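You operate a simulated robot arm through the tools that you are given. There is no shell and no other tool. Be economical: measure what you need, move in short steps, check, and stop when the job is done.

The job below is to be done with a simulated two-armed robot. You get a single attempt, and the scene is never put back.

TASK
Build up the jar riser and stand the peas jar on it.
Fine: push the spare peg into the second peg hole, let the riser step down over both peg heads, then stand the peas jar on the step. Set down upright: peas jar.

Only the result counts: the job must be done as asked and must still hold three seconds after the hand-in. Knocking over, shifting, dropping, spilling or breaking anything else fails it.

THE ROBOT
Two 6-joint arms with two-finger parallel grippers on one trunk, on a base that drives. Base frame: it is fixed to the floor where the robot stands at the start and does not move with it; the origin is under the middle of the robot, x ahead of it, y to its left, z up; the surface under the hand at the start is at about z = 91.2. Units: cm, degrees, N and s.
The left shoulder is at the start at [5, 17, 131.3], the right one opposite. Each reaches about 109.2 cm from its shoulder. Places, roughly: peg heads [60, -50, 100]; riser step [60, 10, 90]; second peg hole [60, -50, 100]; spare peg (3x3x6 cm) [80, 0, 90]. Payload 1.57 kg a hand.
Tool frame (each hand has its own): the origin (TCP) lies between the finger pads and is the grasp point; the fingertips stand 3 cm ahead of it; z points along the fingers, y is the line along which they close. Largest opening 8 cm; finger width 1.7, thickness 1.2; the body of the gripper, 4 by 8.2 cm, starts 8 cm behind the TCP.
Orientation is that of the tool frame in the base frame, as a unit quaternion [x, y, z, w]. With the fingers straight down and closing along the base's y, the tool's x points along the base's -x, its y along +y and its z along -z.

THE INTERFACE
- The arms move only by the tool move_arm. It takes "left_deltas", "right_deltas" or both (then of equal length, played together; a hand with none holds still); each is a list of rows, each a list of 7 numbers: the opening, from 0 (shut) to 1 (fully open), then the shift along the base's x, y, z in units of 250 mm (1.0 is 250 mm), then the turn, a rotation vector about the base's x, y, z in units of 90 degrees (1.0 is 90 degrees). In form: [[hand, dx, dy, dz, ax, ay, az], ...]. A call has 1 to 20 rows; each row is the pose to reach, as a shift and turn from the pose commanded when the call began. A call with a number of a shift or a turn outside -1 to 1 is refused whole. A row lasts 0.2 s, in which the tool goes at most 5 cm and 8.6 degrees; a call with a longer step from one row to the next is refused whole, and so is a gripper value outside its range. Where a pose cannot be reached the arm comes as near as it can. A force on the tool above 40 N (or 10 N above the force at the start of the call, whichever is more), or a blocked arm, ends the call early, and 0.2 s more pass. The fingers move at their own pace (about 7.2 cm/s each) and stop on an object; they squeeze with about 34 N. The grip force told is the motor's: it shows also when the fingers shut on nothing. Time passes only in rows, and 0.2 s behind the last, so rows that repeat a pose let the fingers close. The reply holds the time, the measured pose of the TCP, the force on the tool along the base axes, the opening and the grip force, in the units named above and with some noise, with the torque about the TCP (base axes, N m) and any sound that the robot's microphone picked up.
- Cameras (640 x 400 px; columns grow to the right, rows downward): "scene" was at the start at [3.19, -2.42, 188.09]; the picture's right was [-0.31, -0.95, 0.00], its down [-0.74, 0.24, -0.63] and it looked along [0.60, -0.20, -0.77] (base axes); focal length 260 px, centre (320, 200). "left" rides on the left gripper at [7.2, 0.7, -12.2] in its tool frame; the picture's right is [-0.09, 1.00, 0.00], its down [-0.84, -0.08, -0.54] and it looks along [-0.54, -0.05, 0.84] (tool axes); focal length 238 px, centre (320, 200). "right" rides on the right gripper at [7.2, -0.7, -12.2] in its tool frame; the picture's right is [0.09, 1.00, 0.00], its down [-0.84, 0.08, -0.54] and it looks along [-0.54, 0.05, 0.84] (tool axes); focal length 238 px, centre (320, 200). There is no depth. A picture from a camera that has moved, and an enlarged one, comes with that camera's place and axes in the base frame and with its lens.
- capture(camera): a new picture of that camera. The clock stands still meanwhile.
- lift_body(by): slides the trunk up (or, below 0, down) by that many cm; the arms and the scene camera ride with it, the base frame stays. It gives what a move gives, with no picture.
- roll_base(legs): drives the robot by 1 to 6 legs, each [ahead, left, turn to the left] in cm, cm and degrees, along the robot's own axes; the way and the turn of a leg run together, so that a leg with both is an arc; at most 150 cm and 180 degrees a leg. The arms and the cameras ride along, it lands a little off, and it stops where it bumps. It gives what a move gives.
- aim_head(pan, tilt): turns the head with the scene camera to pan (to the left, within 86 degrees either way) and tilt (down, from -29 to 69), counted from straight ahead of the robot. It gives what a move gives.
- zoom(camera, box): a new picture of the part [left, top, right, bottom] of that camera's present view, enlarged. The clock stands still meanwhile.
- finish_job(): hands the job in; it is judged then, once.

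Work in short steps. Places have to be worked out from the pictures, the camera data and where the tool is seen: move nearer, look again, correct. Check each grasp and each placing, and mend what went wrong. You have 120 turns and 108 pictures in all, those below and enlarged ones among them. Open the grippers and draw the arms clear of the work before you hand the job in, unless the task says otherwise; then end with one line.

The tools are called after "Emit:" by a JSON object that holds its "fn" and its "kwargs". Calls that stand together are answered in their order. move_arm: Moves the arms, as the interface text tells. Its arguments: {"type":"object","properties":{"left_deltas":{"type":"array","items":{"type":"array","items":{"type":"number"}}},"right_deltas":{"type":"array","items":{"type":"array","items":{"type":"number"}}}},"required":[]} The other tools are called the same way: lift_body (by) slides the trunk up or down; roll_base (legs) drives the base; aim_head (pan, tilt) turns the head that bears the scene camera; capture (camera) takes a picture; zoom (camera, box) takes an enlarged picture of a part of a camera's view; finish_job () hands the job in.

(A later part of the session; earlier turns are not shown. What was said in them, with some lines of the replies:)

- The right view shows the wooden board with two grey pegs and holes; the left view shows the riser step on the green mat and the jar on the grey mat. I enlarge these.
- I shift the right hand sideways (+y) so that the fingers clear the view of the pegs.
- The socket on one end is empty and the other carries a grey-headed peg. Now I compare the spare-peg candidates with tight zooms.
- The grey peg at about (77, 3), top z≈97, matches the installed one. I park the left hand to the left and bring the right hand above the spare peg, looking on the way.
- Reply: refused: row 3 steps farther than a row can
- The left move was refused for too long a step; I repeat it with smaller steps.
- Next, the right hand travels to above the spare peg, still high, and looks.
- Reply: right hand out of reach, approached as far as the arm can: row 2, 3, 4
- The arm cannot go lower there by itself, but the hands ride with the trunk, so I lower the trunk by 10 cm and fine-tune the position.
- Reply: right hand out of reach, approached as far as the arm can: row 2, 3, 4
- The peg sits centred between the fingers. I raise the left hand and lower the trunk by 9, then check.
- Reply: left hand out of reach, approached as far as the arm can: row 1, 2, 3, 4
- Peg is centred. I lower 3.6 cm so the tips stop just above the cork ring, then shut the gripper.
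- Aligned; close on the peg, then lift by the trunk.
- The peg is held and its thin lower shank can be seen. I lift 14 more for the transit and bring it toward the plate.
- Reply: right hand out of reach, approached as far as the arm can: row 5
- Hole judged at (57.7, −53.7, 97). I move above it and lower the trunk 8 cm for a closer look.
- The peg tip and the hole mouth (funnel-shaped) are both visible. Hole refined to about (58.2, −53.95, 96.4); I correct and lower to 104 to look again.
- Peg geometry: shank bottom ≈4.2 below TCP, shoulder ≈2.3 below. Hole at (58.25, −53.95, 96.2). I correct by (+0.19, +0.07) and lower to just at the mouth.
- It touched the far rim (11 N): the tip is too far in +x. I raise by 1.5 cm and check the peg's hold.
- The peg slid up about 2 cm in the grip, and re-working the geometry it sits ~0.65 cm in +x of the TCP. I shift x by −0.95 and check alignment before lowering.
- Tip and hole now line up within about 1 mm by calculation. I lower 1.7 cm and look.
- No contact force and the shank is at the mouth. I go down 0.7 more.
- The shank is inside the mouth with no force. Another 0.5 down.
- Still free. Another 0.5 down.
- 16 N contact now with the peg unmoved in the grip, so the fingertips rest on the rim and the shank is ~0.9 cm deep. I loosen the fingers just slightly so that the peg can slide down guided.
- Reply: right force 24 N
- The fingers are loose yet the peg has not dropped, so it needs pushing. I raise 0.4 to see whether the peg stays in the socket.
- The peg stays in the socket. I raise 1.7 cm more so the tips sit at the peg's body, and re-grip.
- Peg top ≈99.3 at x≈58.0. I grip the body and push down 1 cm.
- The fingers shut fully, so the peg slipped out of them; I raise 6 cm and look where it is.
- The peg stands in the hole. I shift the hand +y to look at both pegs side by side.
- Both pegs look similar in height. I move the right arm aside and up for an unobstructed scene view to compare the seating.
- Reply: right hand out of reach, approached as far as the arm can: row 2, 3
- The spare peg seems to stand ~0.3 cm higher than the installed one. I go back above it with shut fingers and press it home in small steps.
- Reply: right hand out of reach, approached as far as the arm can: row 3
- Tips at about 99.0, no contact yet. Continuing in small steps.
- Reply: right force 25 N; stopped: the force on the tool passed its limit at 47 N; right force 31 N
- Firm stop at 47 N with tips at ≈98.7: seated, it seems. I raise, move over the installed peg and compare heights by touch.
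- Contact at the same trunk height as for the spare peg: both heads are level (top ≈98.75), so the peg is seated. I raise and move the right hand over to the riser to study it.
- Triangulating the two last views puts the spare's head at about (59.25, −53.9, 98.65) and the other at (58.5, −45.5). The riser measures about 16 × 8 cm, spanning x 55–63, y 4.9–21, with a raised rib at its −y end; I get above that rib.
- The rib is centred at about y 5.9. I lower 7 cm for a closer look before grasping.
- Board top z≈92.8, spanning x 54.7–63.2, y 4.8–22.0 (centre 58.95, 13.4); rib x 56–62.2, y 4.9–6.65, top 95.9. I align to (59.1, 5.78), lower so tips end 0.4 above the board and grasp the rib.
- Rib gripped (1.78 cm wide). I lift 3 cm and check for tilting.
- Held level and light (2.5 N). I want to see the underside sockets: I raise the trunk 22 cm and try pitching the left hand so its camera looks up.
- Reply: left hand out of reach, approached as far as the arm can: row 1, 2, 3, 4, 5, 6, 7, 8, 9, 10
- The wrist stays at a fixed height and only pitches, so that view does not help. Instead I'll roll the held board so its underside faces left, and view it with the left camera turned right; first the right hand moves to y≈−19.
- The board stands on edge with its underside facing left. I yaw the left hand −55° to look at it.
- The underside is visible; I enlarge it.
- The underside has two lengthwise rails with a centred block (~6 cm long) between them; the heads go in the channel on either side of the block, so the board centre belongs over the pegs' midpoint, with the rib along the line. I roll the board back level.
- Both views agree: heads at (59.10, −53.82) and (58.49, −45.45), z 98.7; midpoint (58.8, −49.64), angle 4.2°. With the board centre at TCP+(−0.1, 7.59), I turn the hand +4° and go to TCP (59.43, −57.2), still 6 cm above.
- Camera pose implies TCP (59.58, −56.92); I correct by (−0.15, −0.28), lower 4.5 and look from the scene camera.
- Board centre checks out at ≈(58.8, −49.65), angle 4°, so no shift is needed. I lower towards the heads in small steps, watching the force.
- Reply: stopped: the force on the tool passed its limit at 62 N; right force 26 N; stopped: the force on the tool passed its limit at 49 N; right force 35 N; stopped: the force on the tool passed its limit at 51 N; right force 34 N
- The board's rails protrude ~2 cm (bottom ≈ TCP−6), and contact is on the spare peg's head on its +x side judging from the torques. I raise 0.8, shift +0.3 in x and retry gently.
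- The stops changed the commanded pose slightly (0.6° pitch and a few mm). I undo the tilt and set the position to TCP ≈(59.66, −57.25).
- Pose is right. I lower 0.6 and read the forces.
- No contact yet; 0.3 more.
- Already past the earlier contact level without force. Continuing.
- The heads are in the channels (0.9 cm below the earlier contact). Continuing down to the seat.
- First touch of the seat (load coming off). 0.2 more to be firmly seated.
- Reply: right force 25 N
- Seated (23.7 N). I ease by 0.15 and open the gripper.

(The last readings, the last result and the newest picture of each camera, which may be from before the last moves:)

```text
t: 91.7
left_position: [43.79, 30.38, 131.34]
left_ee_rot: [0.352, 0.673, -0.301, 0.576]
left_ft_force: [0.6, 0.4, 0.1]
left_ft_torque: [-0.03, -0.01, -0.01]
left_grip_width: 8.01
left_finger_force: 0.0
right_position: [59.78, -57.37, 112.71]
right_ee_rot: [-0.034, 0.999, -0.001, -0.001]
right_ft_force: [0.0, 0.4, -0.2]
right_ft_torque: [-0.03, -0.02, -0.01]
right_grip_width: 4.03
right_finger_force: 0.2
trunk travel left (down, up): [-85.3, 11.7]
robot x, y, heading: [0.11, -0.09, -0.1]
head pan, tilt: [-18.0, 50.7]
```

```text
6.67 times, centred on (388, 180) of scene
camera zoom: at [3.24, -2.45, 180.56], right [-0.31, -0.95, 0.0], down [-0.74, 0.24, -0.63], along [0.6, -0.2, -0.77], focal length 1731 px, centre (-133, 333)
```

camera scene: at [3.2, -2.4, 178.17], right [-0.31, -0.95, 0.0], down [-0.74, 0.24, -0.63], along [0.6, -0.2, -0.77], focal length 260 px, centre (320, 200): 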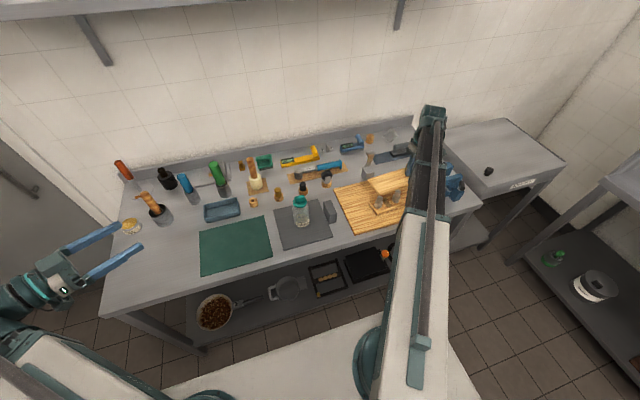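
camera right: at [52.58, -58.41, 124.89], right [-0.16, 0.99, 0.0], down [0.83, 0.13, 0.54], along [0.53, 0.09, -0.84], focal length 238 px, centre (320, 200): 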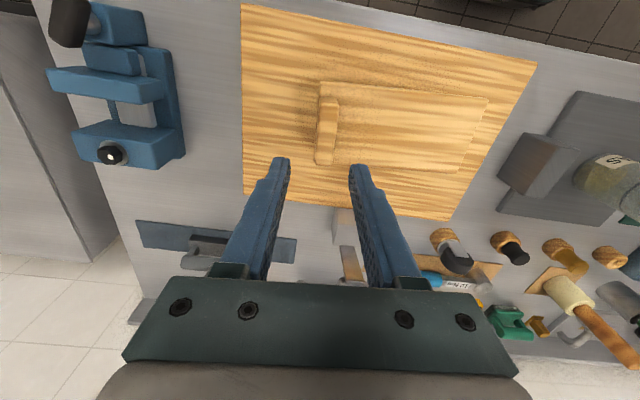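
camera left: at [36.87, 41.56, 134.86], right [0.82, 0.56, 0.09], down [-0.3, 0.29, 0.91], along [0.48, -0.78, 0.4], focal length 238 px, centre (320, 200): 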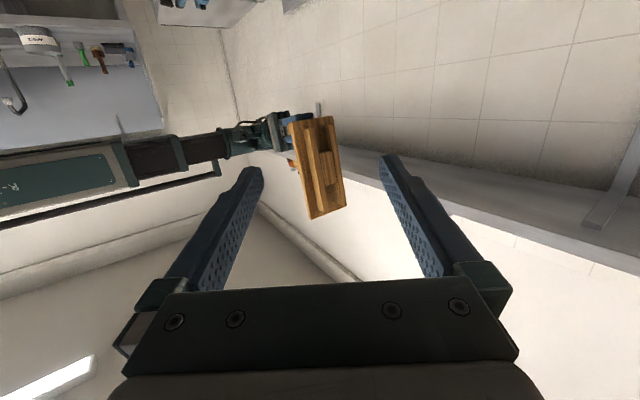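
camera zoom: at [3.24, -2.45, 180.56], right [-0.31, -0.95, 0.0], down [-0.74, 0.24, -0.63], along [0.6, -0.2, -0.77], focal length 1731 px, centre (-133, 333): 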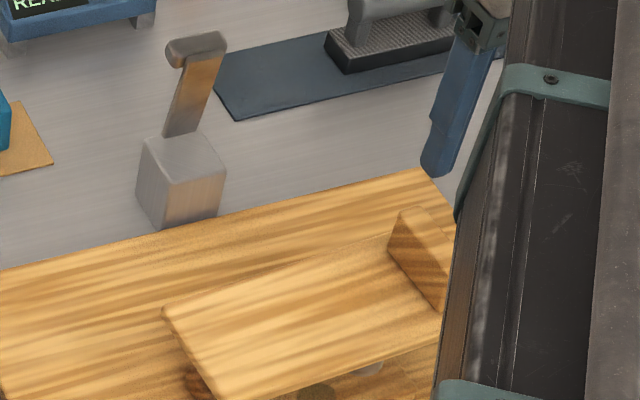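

The riser rests level on the pegs. Next the jar: I raise a little, undo the 4° yaw and drive the hand over toward the jar.

Emit:
{"fn": "lift_body", "kwargs": {"by": 8}}

Emit:
{"fn": "move_arm", "kwargs": {"right_deltas": [[1, -0.1, 0.14, 0, 0, 0, -0.015], [1, -0.2, 0.28, 0, 0, 0, -0.03], [1, -0.3, 0.42, 0, 0, 0, -0.045], [1, -0.35, 0.58, 0, 0, 0, -0.045], [1, -0.35, 0.74, 0, 0, 0, -0.045], [1, -0.35, 0.9, 0, 0, 0, -0.045], [1, -0.35, 1, 0, 0, 0, -0.045]]}}

Emit:
{"fn": "move_arm", "kwargs": {"right_deltas": [[1, 0, 0.16, 0, 0, 0, 0], [1, 0, 0.32, 0, 0, 0, 0], [1, 0, 0.48, 0, 0, 0, 0], [1, 0, 0.72, 0, 0, 0, 0], [1, 0, 0.72, 0, 0, 0, 0]]}}

Emit:
{"fn": "capture", "kwargs": {"camera": "right"}}

```text
t: 92.9
left_position: [43.94, 30.38, 139.35]
left_ee_rot: [0.352, 0.674, -0.301, 0.576]
left_ft_force: [0.2, -0.4, 0.0]
left_ft_torque: [0.0, 0.02, -0.03]
left_grip_width: 8.01
left_finger_force: 0.0
right_position: [59.77, -57.3, 120.8]
right_ee_rot: [-0.034, 0.999, -0.001, -0.001]
right_ft_force: [0.1, 0.1, 0.4]
right_ft_torque: [0.03, -0.03, 0.01]
right_grip_width: 4.01
right_finger_force: 0.0
trunk travel left (down, up): [-93.3, 3.7]
robot x, y, heading: [-0.26, -0.18, 0.0]
head pan, tilt: [-18.0, 50.7]
```

```text
t: 94.5
left_position: [43.79, 30.4, 139.36]
left_ee_rot: [0.351, 0.673, -0.301, 0.577]
left_ft_force: [-0.4, -0.8, 0.1]
left_ft_torque: [0.01, -0.01, 0.0]
left_grip_width: 7.99
left_finger_force: 0.1
right_position: [51.07, -32.33, 120.81]
right_ee_rot: [0.001, 1.0, -0.001, 0.0]
right_ft_force: [-0.2, -0.3, -0.5]
right_ft_torque: [-0.01, -0.02, 0.01]
right_grip_width: 7.98
right_finger_force: 0.1
trunk travel left (down, up): [-93.3, 3.7]
robot x, y, heading: [-0.18, -0.13, 0.1]
head pan, tilt: [-18.0, 50.7]
```

```text
refused: row 4 steps farther than a row can; nothing moved
```

```text
26 pictures are left
camera right: at [43.7, -32.89, 132.91], right [-0.09, 1.0, 0.0], down [0.84, 0.08, 0.54], along [0.54, 0.05, -0.84], focal length 238 px, centre (320, 200)
```

right: 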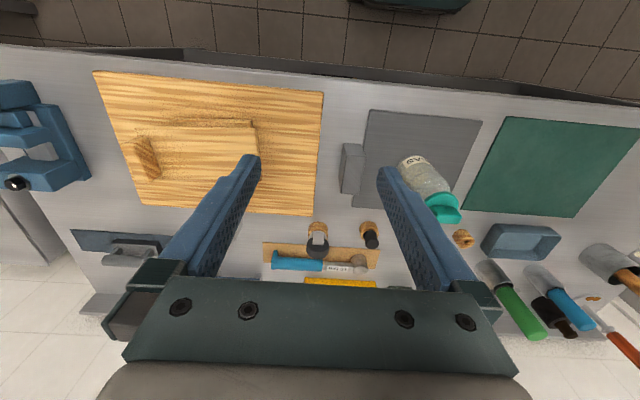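

The long step was refused; I look at the jar from here, then move over it.

Emit:
{"fn": "move_arm", "kwargs": {"right_deltas": [[1, 0, 0.16, 0, 0, 0, 0], [1, 0, 0.32, 0, 0, 0, 0], [1, 0, 0.48, 0, 0, 0, 0], [1, 0, 0.64, 0, 0, 0, 0], [1, 0, 0.8, 0, 0, 0, 0], [1, 0, 0.8, 0, 0, 0, 0]]}}

Emit:
{"fn": "zoom", "kwargs": {"camera": "right", "box": [240, 80, 400, 180]}}

Emit:
{"fn": "zoom", "kwargs": {"camera": "scene", "box": [330, 160, 450, 235]}}

```text
t: 95.9
left_position: [43.86, 30.17, 139.47]
left_ee_rot: [0.352, 0.674, -0.301, 0.576]
left_ft_force: [0.8, -0.3, -0.3]
left_ft_torque: [0.01, 0.0, 0.04]
left_grip_width: 8.01
left_finger_force: 0.1
right_position: [51.04, -12.23, 120.72]
right_ee_rot: [0.002, 1.0, 0.0, 0.0]
right_ft_force: [0.1, 0.8, -0.9]
right_ft_torque: [0.0, 0.0, 0.01]
right_grip_width: 8.01
right_finger_force: 0.1
trunk travel left (down, up): [-93.3, 3.7]
robot x, y, heading: [0.46, 0.19, 0.1]
head pan, tilt: [-18.0, 50.7]
```

```text
4.00 times, centred on (320, 130) of right
camera zoom: at [43.7, -12.88, 132.9], right [-0.09, 1.0, 0.0], down [0.84, 0.08, 0.54], along [0.54, 0.05, -0.84], focal length 953 px, centre (320, 480)
```

zoom: 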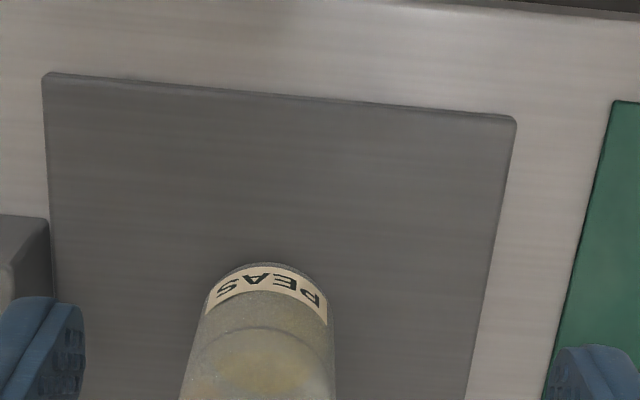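

```text
5.33 times, centred on (390, 198) of scene
camera zoom: at [3.21, -2.52, 188.57], right [-0.31, -0.95, 0.0], down [-0.74, 0.24, -0.63], along [0.6, -0.2, -0.77], focal length 1384 px, centre (-53, 213)
```

zoom: 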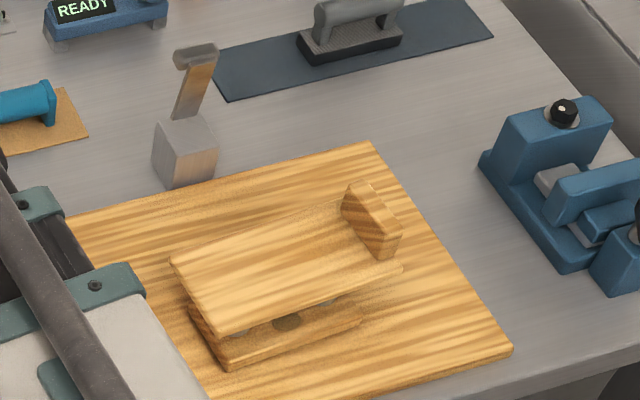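

Emit:
{"fn": "zoom", "kwargs": {"camera": "right", "box": [220, 130, 420, 255]}}

Emit:
{"fn": "zoom", "kwargs": {"camera": "scene", "box": [240, 170, 340, 270]}}

```text
3.20 times, centred on (320, 192) of right
camera zoom: at [43.7, -12.88, 132.9], right [-0.09, 1.0, 0.0], down [0.84, 0.08, 0.54], along [0.54, 0.05, -0.84], focal length 763 px, centre (320, 224)
```

zoom: 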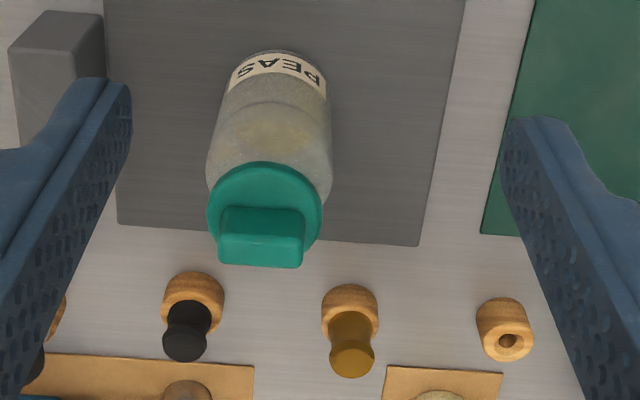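

```text
4.00 times, centred on (290, 220) of scene
camera zoom: at [3.21, -2.52, 188.57], right [-0.31, -0.95, 0.0], down [-0.74, 0.24, -0.63], along [0.6, -0.2, -0.77], focal length 1038 px, centre (440, 120)
```

zoom: 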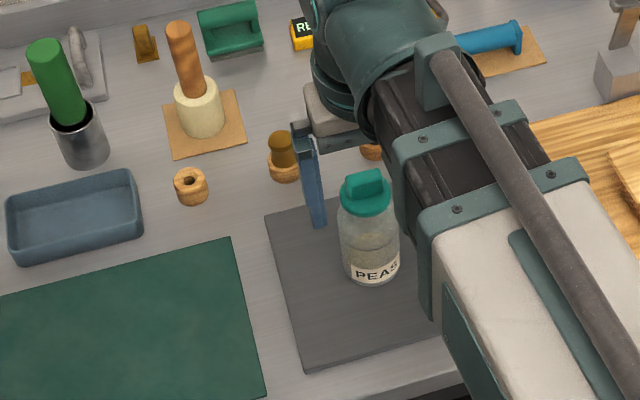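

Jar axis ≈ (62.1, −13.7), body Ø≈6.1, lid bar top ≈105.3, base ≈90.6. I centre over it and lower partway to verify.

Emit:
{"fn": "move_arm", "kwargs": {"right_deltas": [[1, 0.12, -0.02, 0, 0, 0, 0], [1, 0.24, -0.04, 0, 0, 0, 0], [1, 0.36, -0.06, 0, 0, 0, 0], [1, 0.448, -0.06, 0, 0, 0, 0], [1, 0.448, -0.06, 0, 0, 0, 0]]}}

Emit:
{"fn": "lift_body", "kwargs": {"by": -9}}

Emit:
{"fn": "zoom", "kwargs": {"camera": "right", "box": [200, 90, 440, 240]}}

```text
t: 97.1
left_position: [43.79, 30.41, 139.37]
left_ee_rot: [0.351, 0.674, -0.3, 0.577]
left_ft_force: [-0.4, 0.0, -0.4]
left_ft_torque: [0.06, 0.0, 0.0]
left_grip_width: 8.02
left_finger_force: 0.0
right_position: [62.19, -13.7, 120.75]
right_ee_rot: [0.001, 1.0, -0.001, 0.0]
right_ft_force: [0.9, 1.2, 0.4]
right_ft_torque: [0.02, 0.0, -0.02]
right_grip_width: 8.01
right_finger_force: 0.1
trunk travel left (down, up): [-93.3, 3.7]
robot x, y, heading: [0.33, -0.31, 0.2]
head pan, tilt: [-18.0, 50.7]
```

```text
t: 98.3
left_position: [43.8, 30.36, 130.38]
left_ee_rot: [0.35, 0.674, -0.3, 0.577]
left_ft_force: [-0.6, 0.4, -0.3]
left_ft_torque: [0.0, 0.02, 0.03]
left_grip_width: 8.0
left_finger_force: 0.1
right_position: [62.26, -13.63, 111.81]
right_ee_rot: [0.001, 1.0, -0.001, -0.001]
right_ft_force: [0.0, 0.8, -0.9]
right_ft_torque: [-0.04, 0.01, 0.0]
right_grip_width: 8.01
right_finger_force: 0.1
trunk travel left (down, up): [-84.3, 12.7]
robot x, y, heading: [0.07, -0.07, 0.2]
head pan, tilt: [-18.0, 50.7]
```

```text
2.67 times, centred on (320, 165) of right
camera zoom: at [54.97, -14.27, 123.91], right [-0.09, 1.0, 0.0], down [0.84, 0.08, 0.54], along [0.54, 0.05, -0.84], focal length 636 px, centre (320, 293)
```

zoom: 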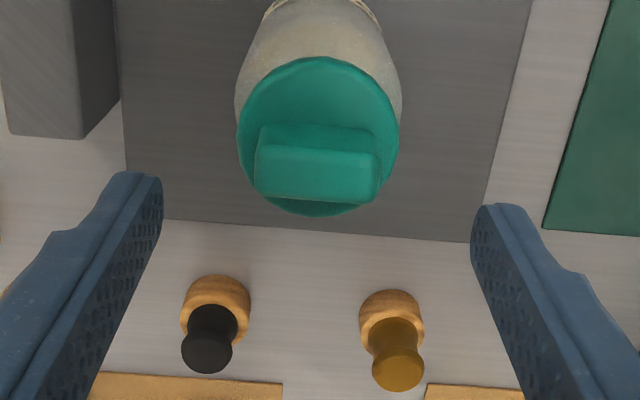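

Refined jar axis (61.75, −13.69). I shift −0.4 in x and lower 12.4 so the palm stays above the lid.

Emit:
{"fn": "move_arm", "kwargs": {"right_deltas": [[1, -0.017, 0, 0, 0, 0, 0], [1, -0.017, 0, 0, 0, 0, 0]]}}

Emit:
{"fn": "lift_body", "kwargs": {"by": -7}}

Emit:
{"fn": "zoom", "kwargs": {"camera": "right", "box": [200, 90, 440, 240]}}

```text
t: 98.9
left_position: [43.91, 30.48, 130.42]
left_ee_rot: [0.35, 0.674, -0.3, 0.578]
left_ft_force: [-1.0, -0.4, 0.2]
left_ft_torque: [-0.02, -0.01, -0.03]
left_grip_width: 8.0
left_finger_force: 0.0
right_position: [61.87, -13.7, 111.65]
right_ee_rot: [0.001, 1.0, -0.002, 0.0]
right_ft_force: [1.0, 0.3, 0.6]
right_ft_torque: [-0.01, -0.02, -0.01]
right_grip_width: 8.0
right_finger_force: 0.0
trunk travel left (down, up): [-84.3, 12.7]
robot x, y, heading: [0.34, -0.07, -0.0]
head pan, tilt: [-18.0, 50.7]
```

```text
t: 100.0
left_position: [43.86, 30.36, 123.34]
left_ee_rot: [0.351, 0.674, -0.3, 0.577]
left_ft_force: [0.4, -0.3, 0.4]
left_ft_torque: [0.02, 0.02, -0.01]
left_grip_width: 8.01
left_finger_force: 0.1
right_position: [61.84, -13.68, 104.77]
right_ee_rot: [0.0, 1.0, 0.0, -0.001]
right_ft_force: [-0.5, 0.2, 0.9]
right_ft_torque: [-0.03, 0.02, 0.03]
right_grip_width: 7.98
right_finger_force: 0.0
trunk travel left (down, up): [-77.3, 19.7]
robot x, y, heading: [0.06, -0.2, 0.1]
head pan, tilt: [-18.0, 50.7]
```

```text
2.67 times, centred on (320, 165) of right
camera zoom: at [54.58, -14.27, 116.91], right [-0.09, 1.0, 0.0], down [0.84, 0.08, 0.54], along [0.54, 0.05, -0.84], focal length 636 px, centre (320, 293)
```

zoom: 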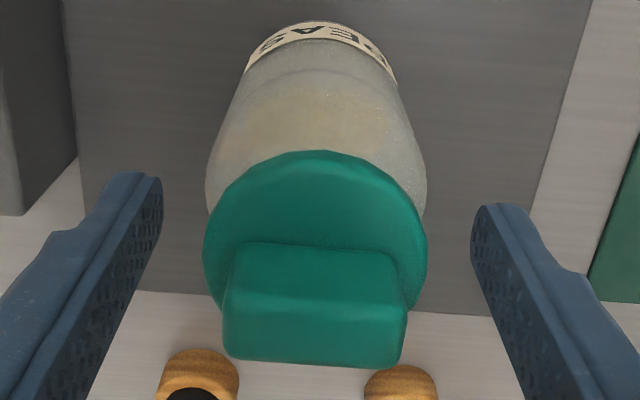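

Bar top may reach ≈106.5, so I stop at TCP ≈100.3. Small centring shift, lower 4.4, then close gently.

Emit:
{"fn": "move_arm", "kwargs": {"right_deltas": [[1, -0.006, -0.005, 0, 0, 0, 0], [1, -0.006, -0.005, 0, 0, 0, 0]]}}

Emit:
{"fn": "lift_body", "kwargs": {"by": -4.4}}

Emit:
{"fn": "zoom", "kwargs": {"camera": "right", "box": [160, 80, 480, 280]}}

```text
t: 100.6
left_position: [43.88, 30.43, 123.38]
left_ee_rot: [0.351, 0.674, -0.301, 0.577]
left_ft_force: [0.2, 0.8, -0.4]
left_ft_torque: [-0.04, 0.01, 0.01]
left_grip_width: 8.0
left_finger_force: 0.1
right_position: [61.68, -13.78, 104.78]
right_ee_rot: [0.0, 1.0, -0.001, -0.001]
right_ft_force: [0.7, 0.1, -0.1]
right_ft_torque: [0.02, -0.01, 0.0]
right_grip_width: 8.0
right_finger_force: 0.1
trunk travel left (down, up): [-77.3, 19.7]
robot x, y, heading: [0.1, -0.05, -0.1]
head pan, tilt: [-18.0, 50.7]
```

```text
t: 101.5
left_position: [43.81, 30.42, 119.0]
left_ee_rot: [0.351, 0.673, -0.3, 0.577]
left_ft_force: [-0.2, -0.9, -0.4]
left_ft_torque: [-0.01, -0.01, 0.0]
left_grip_width: 8.01
left_finger_force: 0.1
right_position: [61.85, -13.82, 100.32]
right_ee_rot: [0.001, 1.0, -0.001, -0.001]
right_ft_force: [-0.2, -0.7, 0.3]
right_ft_torque: [0.01, 0.01, 0.01]
right_grip_width: 8.02
right_finger_force: 0.1
trunk travel left (down, up): [-72.9, 24.1]
robot x, y, heading: [0.2, -0.13, -0.0]
head pan, tilt: [-18.0, 50.7]
```

```text
2.00 times, centred on (320, 180) of right
camera zoom: at [54.45, -14.39, 112.51], right [-0.09, 1.0, 0.0], down [0.84, 0.08, 0.54], along [0.54, 0.05, -0.84], focal length 477 px, centre (320, 240)
```

zoom: 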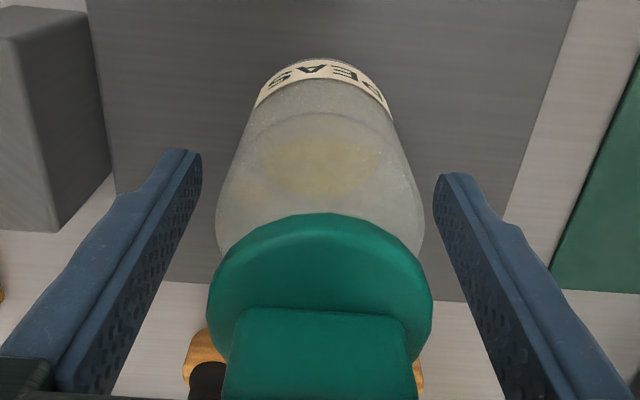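

Fingers straddle the body with room. Close, then lift 2 cm and check.

Emit:
{"fn": "move_arm", "kwargs": {"right_deltas": [[0.85, 0, 0, 0, 0, 0, 0], [0.75, 0, 0, 0, 0, 0, 0], [0.65, 0, 0, 0, 0, 0, 0], [0.5, 0, 0, 0, 0, 0, 0], [0.4, 0, 0, 0, 0, 0, 0], [0.4, 0, 0, 0, 0, 0, 0]]}}

Emit:
{"fn": "lift_body", "kwargs": {"by": 2}}

Emit:
{"fn": "zoom", "kwargs": {"camera": "right", "box": [160, 80, 480, 280]}}

```text
t: 102.9
left_position: [43.85, 30.36, 118.97]
left_ee_rot: [0.351, 0.673, -0.301, 0.577]
left_ft_force: [-0.3, -1.0, 0.0]
left_ft_torque: [0.0, -0.02, 0.02]
left_grip_width: 8.01
left_finger_force: 0.0
right_position: [61.73, -13.77, 100.35]
right_ee_rot: [0.001, 1.0, 0.0, 0.0]
right_ft_force: [0.6, 0.3, 2.6]
right_ft_torque: [0.12, -0.02, 0.0]
right_grip_width: 6.12
right_finger_force: 33.8
trunk travel left (down, up): [-72.9, 24.1]
robot x, y, heading: [-0.14, -0.39, -0.2]
head pan, tilt: [-18.0, 50.7]
```

```text
t: 103.5
left_position: [43.82, 30.27, 121.05]
left_ee_rot: [0.351, 0.674, -0.3, 0.577]
left_ft_force: [1.0, -0.7, 0.5]
left_ft_torque: [0.01, -0.01, 0.02]
left_grip_width: 7.98
left_finger_force: 0.0
right_position: [61.79, -13.78, 102.31]
right_ee_rot: [0.001, 1.0, -0.001, -0.001]
right_ft_force: [0.1, -0.7, -2.8]
right_ft_torque: [0.01, 0.0, -0.02]
right_grip_width: 6.12
right_finger_force: 34.6
trunk travel left (down, up): [-74.9, 22.1]
robot x, y, heading: [0.23, 0.22, 0.3]
head pan, tilt: [-18.0, 50.7]
```

```text
2.00 times, centred on (320, 180) of right
camera zoom: at [54.49, -14.39, 114.49], right [-0.09, 1.0, 0.0], down [0.84, 0.08, 0.54], along [0.54, 0.05, -0.84], focal length 477 px, centre (320, 240)
```

zoom: 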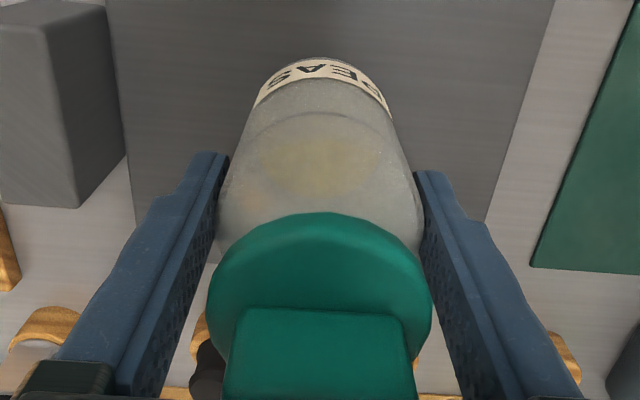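

Jar held steady (2.8 N). I lift 16 more and carry it over to the riser.

Emit:
{"fn": "lift_body", "kwargs": {"by": 16}}

Emit:
{"fn": "move_arm", "kwargs": {"right_deltas": [[0.4, 0, -0.1, 0, 0, 0, 0], [0.4, -0.02, -0.2, 0, 0, 0, 0], [0.4, -0.04, -0.32, 0, 0, 0, 0], [0.4, -0.06, -0.44, 0, 0, 0, 0], [0.4, -0.08, -0.56, 0, 0, 0, 0], [0.4, -0.1, -0.68, 0, 0, 0, 0], [0.4, -0.12, -0.8, 0, 0, 0, 0], [0.4, -0.12, -0.9, 0, 0, 0, 0], [0.4, -0.12, -1.0, 0, 0, 0, 0], [0.4, -0.12, -1.0, 0, 0, 0, 0]]}}

Emit:
{"fn": "move_arm", "kwargs": {"right_deltas": [[0.4, 0, -0.1, 0, 0, 0, 0], [0.4, 0, -0.2, 0, 0, 0, 0], [0.4, 0, -0.3, 0, 0, 0, 0], [0.4, 0, -0.38, 0, 0, 0, 0], [0.4, 0, -0.42, 0, 0, 0, 0], [0.4, 0, -0.42, 0, 0, 0, 0]]}}

Emit:
{"fn": "capture", "kwargs": {"camera": "right"}}

Emit:
{"fn": "zoom", "kwargs": {"camera": "scene", "box": [320, 120, 460, 220]}}

```text
t: 105.4
left_position: [43.86, 30.29, 137.04]
left_ee_rot: [0.351, 0.674, -0.3, 0.577]
left_ft_force: [0.0, -0.5, 0.4]
left_ft_torque: [0.01, 0.04, -0.01]
left_grip_width: 8.01
left_finger_force: 0.0
right_position: [61.74, -13.81, 118.34]
right_ee_rot: [0.002, 1.0, -0.001, -0.001]
right_ft_force: [-0.9, 0.0, -2.3]
right_ft_torque: [-0.03, 0.03, 0.01]
right_grip_width: 6.1
right_finger_force: 33.7
trunk travel left (down, up): [-90.9, 6.1]
robot x, y, heading: [-0.11, -0.16, 0.1]
head pan, tilt: [-18.0, 50.7]
```

```text
t: 107.6
left_position: [43.83, 30.42, 137.04]
left_ee_rot: [0.352, 0.673, -0.301, 0.576]
left_ft_force: [-0.7, -0.1, -0.5]
left_ft_torque: [-0.04, -0.01, -0.03]
left_grip_width: 8.01
left_finger_force: 0.0
right_position: [58.79, -38.75, 118.33]
right_ee_rot: [0.001, 1.0, 0.0, -0.001]
right_ft_force: [-0.3, 0.5, -2.4]
right_ft_torque: [0.03, 0.02, -0.02]
right_grip_width: 6.1
right_finger_force: 34.3
trunk travel left (down, up): [-90.9, 6.1]
robot x, y, heading: [-0.3, -0.33, -0.0]
head pan, tilt: [-18.0, 50.7]
```

```text
t: 109.0
left_position: [43.89, 30.33, 136.95]
left_ee_rot: [0.351, 0.674, -0.3, 0.577]
left_ft_force: [-0.5, -0.2, 0.3]
left_ft_torque: [-0.02, -0.02, -0.03]
left_grip_width: 8.0
left_finger_force: 0.1
right_position: [58.75, -49.29, 118.3]
right_ee_rot: [0.001, 1.0, -0.001, 0.0]
right_ft_force: [-0.8, -0.7, -3.4]
right_ft_torque: [0.03, 0.03, 0.0]
right_grip_width: 6.08
right_finger_force: 34.1
trunk travel left (down, up): [-90.9, 6.1]
robot x, y, heading: [-0.05, -0.41, -0.1]
head pan, tilt: [-18.0, 50.7]
```

```text
17 pictures are left
camera right: at [51.47, -49.86, 130.49], right [-0.09, 1.0, 0.0], down [0.84, 0.08, 0.54], along [0.54, 0.05, -0.84], focal length 238 px, centre (320, 200)
```

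right: 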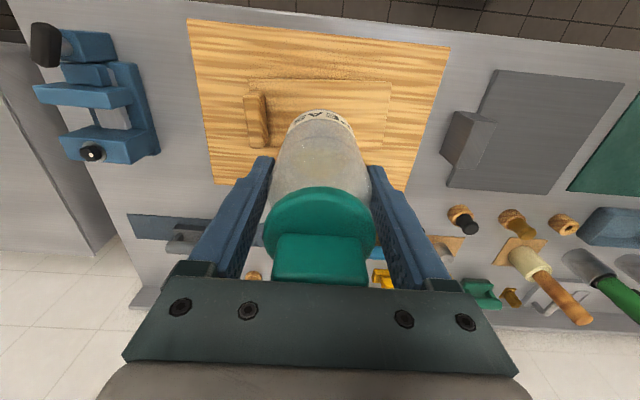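

```text
4.00 times, centred on (390, 170) of scene
camera zoom: at [3.24, -2.45, 186.17], right [-0.31, -0.95, 0.0], down [-0.74, 0.24, -0.63], along [0.6, -0.2, -0.77], focal length 1038 px, centre (40, 320)
```

zoom: 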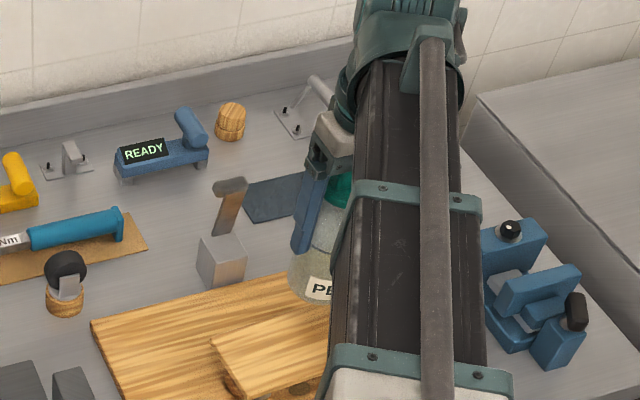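

The riser's centre is at ≈(59, −49.4), right below the jar. I lower 7.5 cm, then in small steps.

Emit:
{"fn": "lift_body", "kwargs": {"by": -7.5}}

Emit:
{"fn": "zoom", "kwargs": {"camera": "right", "box": [200, 60, 440, 210]}}

```text
t: 110.1
left_position: [43.96, 30.43, 129.46]
left_ee_rot: [0.351, 0.674, -0.3, 0.577]
left_ft_force: [0.5, 0.0, -0.3]
left_ft_torque: [0.01, 0.0, 0.0]
left_grip_width: 7.97
left_finger_force: 0.1
right_position: [58.75, -49.23, 110.96]
right_ee_rot: [0.0, 1.0, -0.001, -0.001]
right_ft_force: [0.0, -0.7, -2.0]
right_ft_torque: [0.03, 0.02, 0.03]
right_grip_width: 6.11
right_finger_force: 34.4
trunk travel left (down, up): [-83.4, 13.6]
robot x, y, heading: [0.19, 0.11, -0.0]
head pan, tilt: [-18.0, 50.7]
```

```text
2.67 times, centred on (320, 135) of right
camera zoom: at [51.47, -49.84, 123.0], right [-0.09, 1.0, 0.0], down [0.84, 0.08, 0.54], along [0.54, 0.05, -0.84], focal length 636 px, centre (320, 373)
```

zoom: 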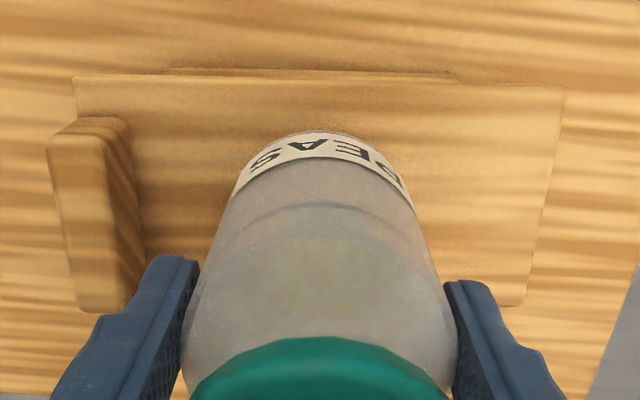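

Good placement over the step. Base is about 1–1.5 cm above; I lower 0.6.

Emit:
{"fn": "lift_body", "kwargs": {"by": -0.7}}

```text
t: 110.6
left_position: [43.85, 30.21, 128.82]
left_ee_rot: [0.351, 0.674, -0.3, 0.577]
left_ft_force: [0.2, -1.1, 1.2]
left_ft_torque: [0.0, -0.02, -0.01]
left_grip_width: 8.0
left_finger_force: 0.0
right_position: [58.76, -49.27, 110.12]
right_ee_rot: [0.001, 1.0, -0.001, 0.0]
right_ft_force: [0.2, -0.3, -2.5]
right_ft_torque: [-0.03, 0.02, 0.03]
right_grip_width: 6.09
right_finger_force: 34.1
trunk travel left (down, up): [-82.7, 14.3]
robot x, y, heading: [0.17, -0.28, 0.1]
head pan, tilt: [-18.0, 50.7]
```

Emit:
{"fn": "lift_body", "kwargs": {"by": -0.4}}

```text
t: 111.2
left_position: [43.78, 30.24, 128.35]
left_ee_rot: [0.352, 0.674, -0.301, 0.576]
left_ft_force: [-0.1, 0.0, -0.4]
left_ft_torque: [0.01, 0.01, 0.02]
left_grip_width: 8.0
left_finger_force: 0.1
right_position: [58.82, -49.2, 109.74]
right_ee_rot: [0.002, 1.0, -0.001, -0.001]
right_ft_force: [-0.2, 0.7, -1.7]
right_ft_torque: [0.03, 0.0, 0.06]
right_grip_width: 6.09
right_finger_force: 34.4
trunk travel left (down, up): [-82.3, 14.7]
robot x, y, heading: [0.06, 0.17, -0.0]
head pan, tilt: [-18.0, 50.7]
```

Emit:
{"fn": "lift_body", "kwargs": {"by": -0.25}}

```text
t: 111.7
left_position: [43.87, 30.38, 128.15]
left_ee_rot: [0.352, 0.674, -0.3, 0.576]
left_ft_force: [0.3, -0.1, -0.6]
left_ft_torque: [0.01, -0.01, 0.03]
left_grip_width: 8.0
left_finger_force: 0.0
right_position: [58.82, -49.2, 109.58]
right_ee_rot: [0.001, 1.0, -0.001, 0.0]
right_ft_force: [0.5, -0.3, -1.5]
right_ft_torque: [0.01, 0.02, 0.0]
right_grip_width: 6.09
right_finger_force: 33.8
trunk travel left (down, up): [-82.1, 14.9]
robot x, y, heading: [-0.03, 0.06, 0.1]
head pan, tilt: [-18.0, 50.7]
```

Emit:
{"fn": "lift_body", "kwargs": {"by": -0.2}}

```text
t: 112.2
left_position: [43.92, 30.34, 127.94]
left_ee_rot: [0.351, 0.674, -0.3, 0.577]
left_ft_force: [0.3, -1.1, -0.2]
left_ft_torque: [-0.01, 0.0, 0.01]
left_grip_width: 8.02
left_finger_force: 0.0
right_position: [58.8, -49.1, 109.34]
right_ee_rot: [0.001, 1.0, -0.001, -0.001]
right_ft_force: [0.1, -0.2, -2.9]
right_ft_torque: [-0.03, 0.05, -0.02]
right_grip_width: 6.12
right_finger_force: 34.3
trunk travel left (down, up): [-81.9, 15.1]
robot x, y, heading: [0.02, 0.12, 0.2]
head pan, tilt: [-18.0, 50.7]
```

Emit:
{"fn": "lift_body", "kwargs": {"by": -0.2}}

```text
t: 112.7
left_position: [43.84, 30.51, 127.78]
left_ee_rot: [0.352, 0.674, -0.301, 0.576]
left_ft_force: [-0.8, 0.2, -0.3]
left_ft_torque: [-0.01, 0.01, 0.01]
left_grip_width: 7.97
left_finger_force: 0.1
right_position: [58.82, -49.22, 109.13]
right_ee_rot: [0.0, 1.0, -0.001, -0.001]
right_ft_force: [0.5, 0.6, -2.2]
right_ft_torque: [0.01, 0.01, -0.01]
right_grip_width: 6.09
right_finger_force: 33.9
trunk travel left (down, up): [-81.7, 15.3]
robot x, y, heading: [0.34, -0.23, -0.2]
head pan, tilt: [-18.0, 50.7]
```

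Emit:
{"fn": "lift_body", "kwargs": {"by": -0.2}}

```text
t: 113.2
left_position: [43.86, 30.35, 127.58]
left_ee_rot: [0.351, 0.673, -0.301, 0.577]
left_ft_force: [-0.9, -0.7, -0.4]
left_ft_torque: [-0.03, 0.0, -0.02]
left_grip_width: 8.01
left_finger_force: 0.0
right_position: [58.73, -49.25, 109.03]
right_ee_rot: [0.0, 1.0, -0.001, -0.001]
right_ft_force: [2.0, -1.7, 12.3]
right_ft_torque: [-0.06, -0.29, -0.01]
right_grip_width: 6.08
right_finger_force: 33.9
trunk travel left (down, up): [-81.5, 15.5]
robot x, y, heading: [-0.01, -0.2, 0.1]
head pan, tilt: [-18.0, 50.7]
```

Contact (12 N): the jar stands. I ease 0.1, open slowly, and then raise clear.

Emit:
{"fn": "lift_body", "kwargs": {"by": 0.1}}

Emit:
{"fn": "move_arm", "kwargs": {"right_deltas": [[0.78, 0, 0, 0, 0, 0, 0], [0.82, 0, 0, 0, 0, 0, 0], [0.88, 0, 0, 0, 0, 0, 0], [0.95, 0, 0, 0, 0, 0, 0], [1, 0, 0, 0, 0, 0, 0], [1, 0, 0, 0, 0, 0, 0]]}}

Emit:
{"fn": "zoom", "kwargs": {"camera": "right", "box": [160, 60, 480, 260]}}

```text
t: 113.8
left_position: [43.93, 30.44, 127.66]
left_ee_rot: [0.351, 0.674, -0.3, 0.576]
left_ft_force: [0.1, -0.5, 0.6]
left_ft_torque: [0.01, -0.01, 0.01]
left_grip_width: 7.98
left_finger_force: 0.0
right_position: [58.79, -49.27, 109.0]
right_ee_rot: [0.001, 1.0, 0.0, -0.001]
right_ft_force: [0.7, -1.5, 0.9]
right_ft_torque: [-0.02, -0.02, -0.01]
right_grip_width: 6.11
right_finger_force: 34.1
trunk travel left (down, up): [-81.6, 15.4]
robot x, y, heading: [-0.12, -0.22, 0.1]
head pan, tilt: [-18.0, 50.7]
```

```text
t: 115.2
left_position: [43.93, 30.39, 127.55]
left_ee_rot: [0.352, 0.673, -0.301, 0.576]
left_ft_force: [-0.6, 0.1, 0.6]
left_ft_torque: [0.0, -0.01, 0.01]
left_grip_width: 8.01
left_finger_force: 0.1
right_position: [58.76, -49.32, 109.09]
right_ee_rot: [0.001, 1.0, -0.001, -0.001]
right_ft_force: [-0.6, 0.1, -0.9]
right_ft_torque: [0.01, 0.0, -0.02]
right_grip_width: 8.01
right_finger_force: 0.1
trunk travel left (down, up): [-81.6, 15.4]
robot x, y, heading: [0.0, -0.05, -0.1]
head pan, tilt: [-18.0, 50.7]
```

```text
2.00 times, centred on (320, 160) of right
camera zoom: at [51.47, -49.83, 121.15], right [-0.09, 1.0, 0.0], down [0.84, 0.08, 0.54], along [0.54, 0.05, -0.84], focal length 477 px, centre (320, 280)
```

zoom: 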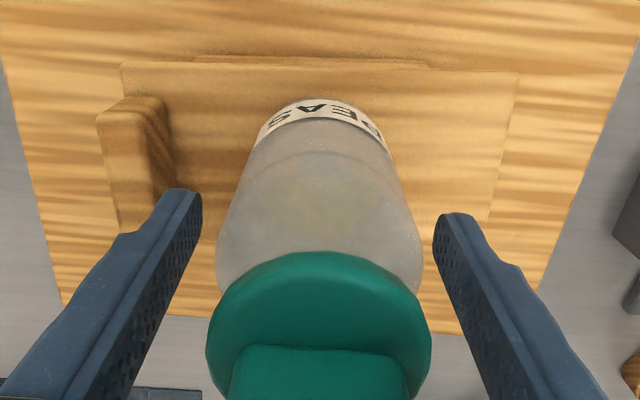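

The jar stands free. I raise straight up and draw the arm back.

Emit:
{"fn": "lift_body", "kwargs": {"by": 15}}

Emit:
{"fn": "move_arm", "kwargs": {"right_deltas": [[1, -0.15, 0, 0, 0, 0, 0], [1, -0.3, 0, 0, 0, 0, 0], [1, -0.45, 0.05, 0, 0, 0, 0], [1, -0.45, 0.2, 0, 0, 0, 0], [1, -0.45, 0.35, 0, 0, 0, 0], [1, -0.45, 0.5, 0, 0, 0, 0], [1, -0.45, 0.65, 0, 0, 0, 0], [1, -0.45, 0.8, 0, 0, 0, 0], [1, -0.45, 0.95, 0, 0, 0, 0]]}}

Emit:
{"fn": "capture", "kwargs": {"camera": "scene"}}

Emit:
{"fn": "zoom", "kwargs": {"camera": "scene", "box": [350, 140, 450, 220]}}

Emit:
{"fn": "capture", "kwargs": {"camera": "right"}}

```text
t: 116.9
left_position: [43.78, 30.36, 142.6]
left_ee_rot: [0.352, 0.674, -0.301, 0.576]
left_ft_force: [0.4, -0.1, -0.1]
left_ft_torque: [0.0, 0.02, 0.03]
left_grip_width: 8.02
left_finger_force: 0.1
right_position: [58.83, -49.23, 124.06]
right_ee_rot: [0.001, 1.0, -0.001, -0.001]
right_ft_force: [-0.6, -0.1, 0.1]
right_ft_torque: [0.0, -0.01, -0.02]
right_grip_width: 8.01
right_finger_force: 0.1
trunk travel left (down, up): [-96.6, 0.4]
robot x, y, heading: [0.2, 0.08, -0.0]
head pan, tilt: [-18.0, 50.7]
```

```text
t: 118.9
left_position: [43.9, 30.45, 142.68]
left_ee_rot: [0.351, 0.673, -0.301, 0.577]
left_ft_force: [-0.9, -0.2, 0.4]
left_ft_torque: [0.04, 0.01, 0.01]
left_grip_width: 8.01
left_finger_force: 0.1
right_position: [47.4, -25.44, 123.96]
right_ee_rot: [0.001, 1.0, -0.001, -0.001]
right_ft_force: [-0.4, 0.2, 0.5]
right_ft_torque: [0.01, -0.01, 0.0]
right_grip_width: 8.0
right_finger_force: 0.1
trunk travel left (down, up): [-96.6, 0.4]
robot x, y, heading: [-0.18, 0.24, -0.0]
head pan, tilt: [-18.0, 50.7]
```

```text
13 pictures are left
camera scene: at [3.21, -2.35, 191.82], right [-0.31, -0.95, 0.0], down [-0.74, 0.24, -0.63], along [0.6, -0.2, -0.77], focal length 260 px, centre (320, 200)
```

scene: 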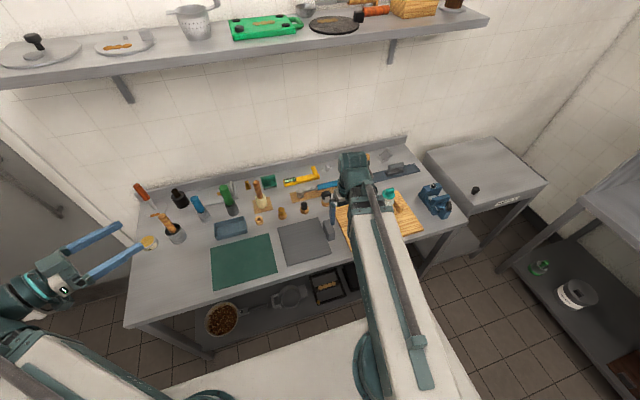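

```text
5.00 times, centred on (400, 180) of scene
camera zoom: at [3.21, -2.35, 191.82], right [-0.31, -0.95, 0.0], down [-0.74, 0.24, -0.63], along [0.6, -0.2, -0.77], focal length 1298 px, centre (-80, 300)
```

zoom: 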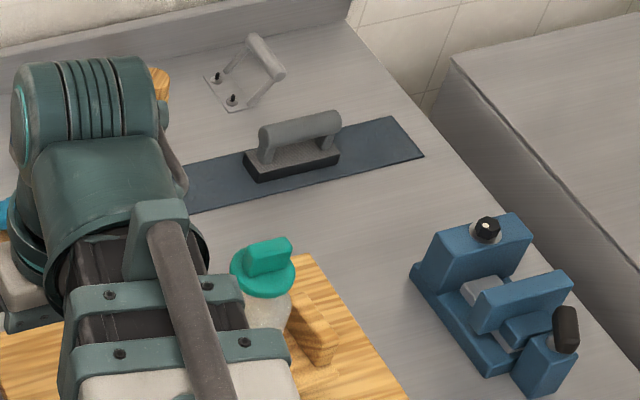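

```text
11 pictures are left
camera right: at [40.1, -26.06, 136.17], right [-0.09, 1.0, 0.0], down [0.84, 0.08, 0.54], along [0.54, 0.05, -0.84], focal length 238 px, centre (320, 200)
```

right: 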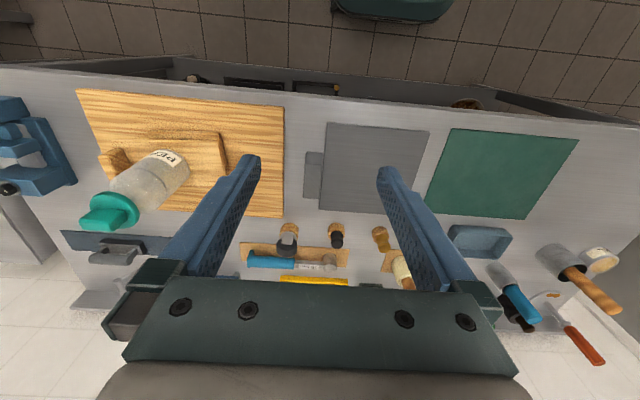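

Upright as seen from here; I move the right hand a bit further left for one clear last look.

Emit:
{"fn": "move_arm", "kwargs": {"right_deltas": [[1, -0.05, 0.15, 0, 0, 0, 0], [1, -0.1, 0.3, 0, 0, 0, 0], [1, -0.1, 0.45, 0, 0, 0, 0], [1, -0.1, 0.6, 0, 0, 0, 0], [1, -0.1, 0.7, 0, 0, 0, 0]]}}

Emit:
{"fn": "zoom", "kwargs": {"camera": "scene", "box": [340, 160, 440, 240]}}

```text
t: 120.1
left_position: [43.94, 30.4, 142.71]
left_ee_rot: [0.35, 0.673, -0.3, 0.577]
left_ft_force: [0.5, 0.1, -0.2]
left_ft_torque: [0.0, 0.02, 0.03]
left_grip_width: 7.98
left_finger_force: 0.1
right_position: [44.96, -8.13, 123.98]
right_ee_rot: [0.002, 1.0, -0.001, 0.0]
right_ft_force: [-0.2, 0.4, -0.4]
right_ft_torque: [0.0, -0.03, -0.02]
right_grip_width: 7.98
right_finger_force: 0.1
right hand out of reach, approached as far as the arm can: row 2, 3, 4
trunk travel left (down, up): [-96.6, 0.4]
robot x, y, heading: [-0.09, 0.08, 0.0]
head pan, tilt: [-18.0, 50.7]
```

```text
5.00 times, centred on (390, 200) of scene
camera zoom: at [3.21, -2.39, 191.82], right [-0.31, -0.95, 0.0], down [-0.74, 0.24, -0.63], along [0.6, -0.2, -0.77], focal length 1298 px, centre (-30, 200)
```

zoom: 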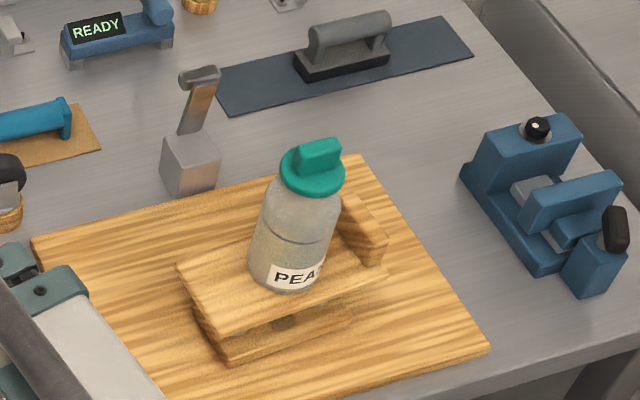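

The riser sits level on both pegs, the jar stands upright on the step, and the hands are open and clear, so I hand the job in.

Emit:
{"fn": "finish_job", "kwargs": {}}

```text
The job is handed in.
```

The spare peg is pushed into the second hole, the riser sits level over both peg heads, and the peas jar stands upright on the step. Both hands are open and clear, and the job is handed in.
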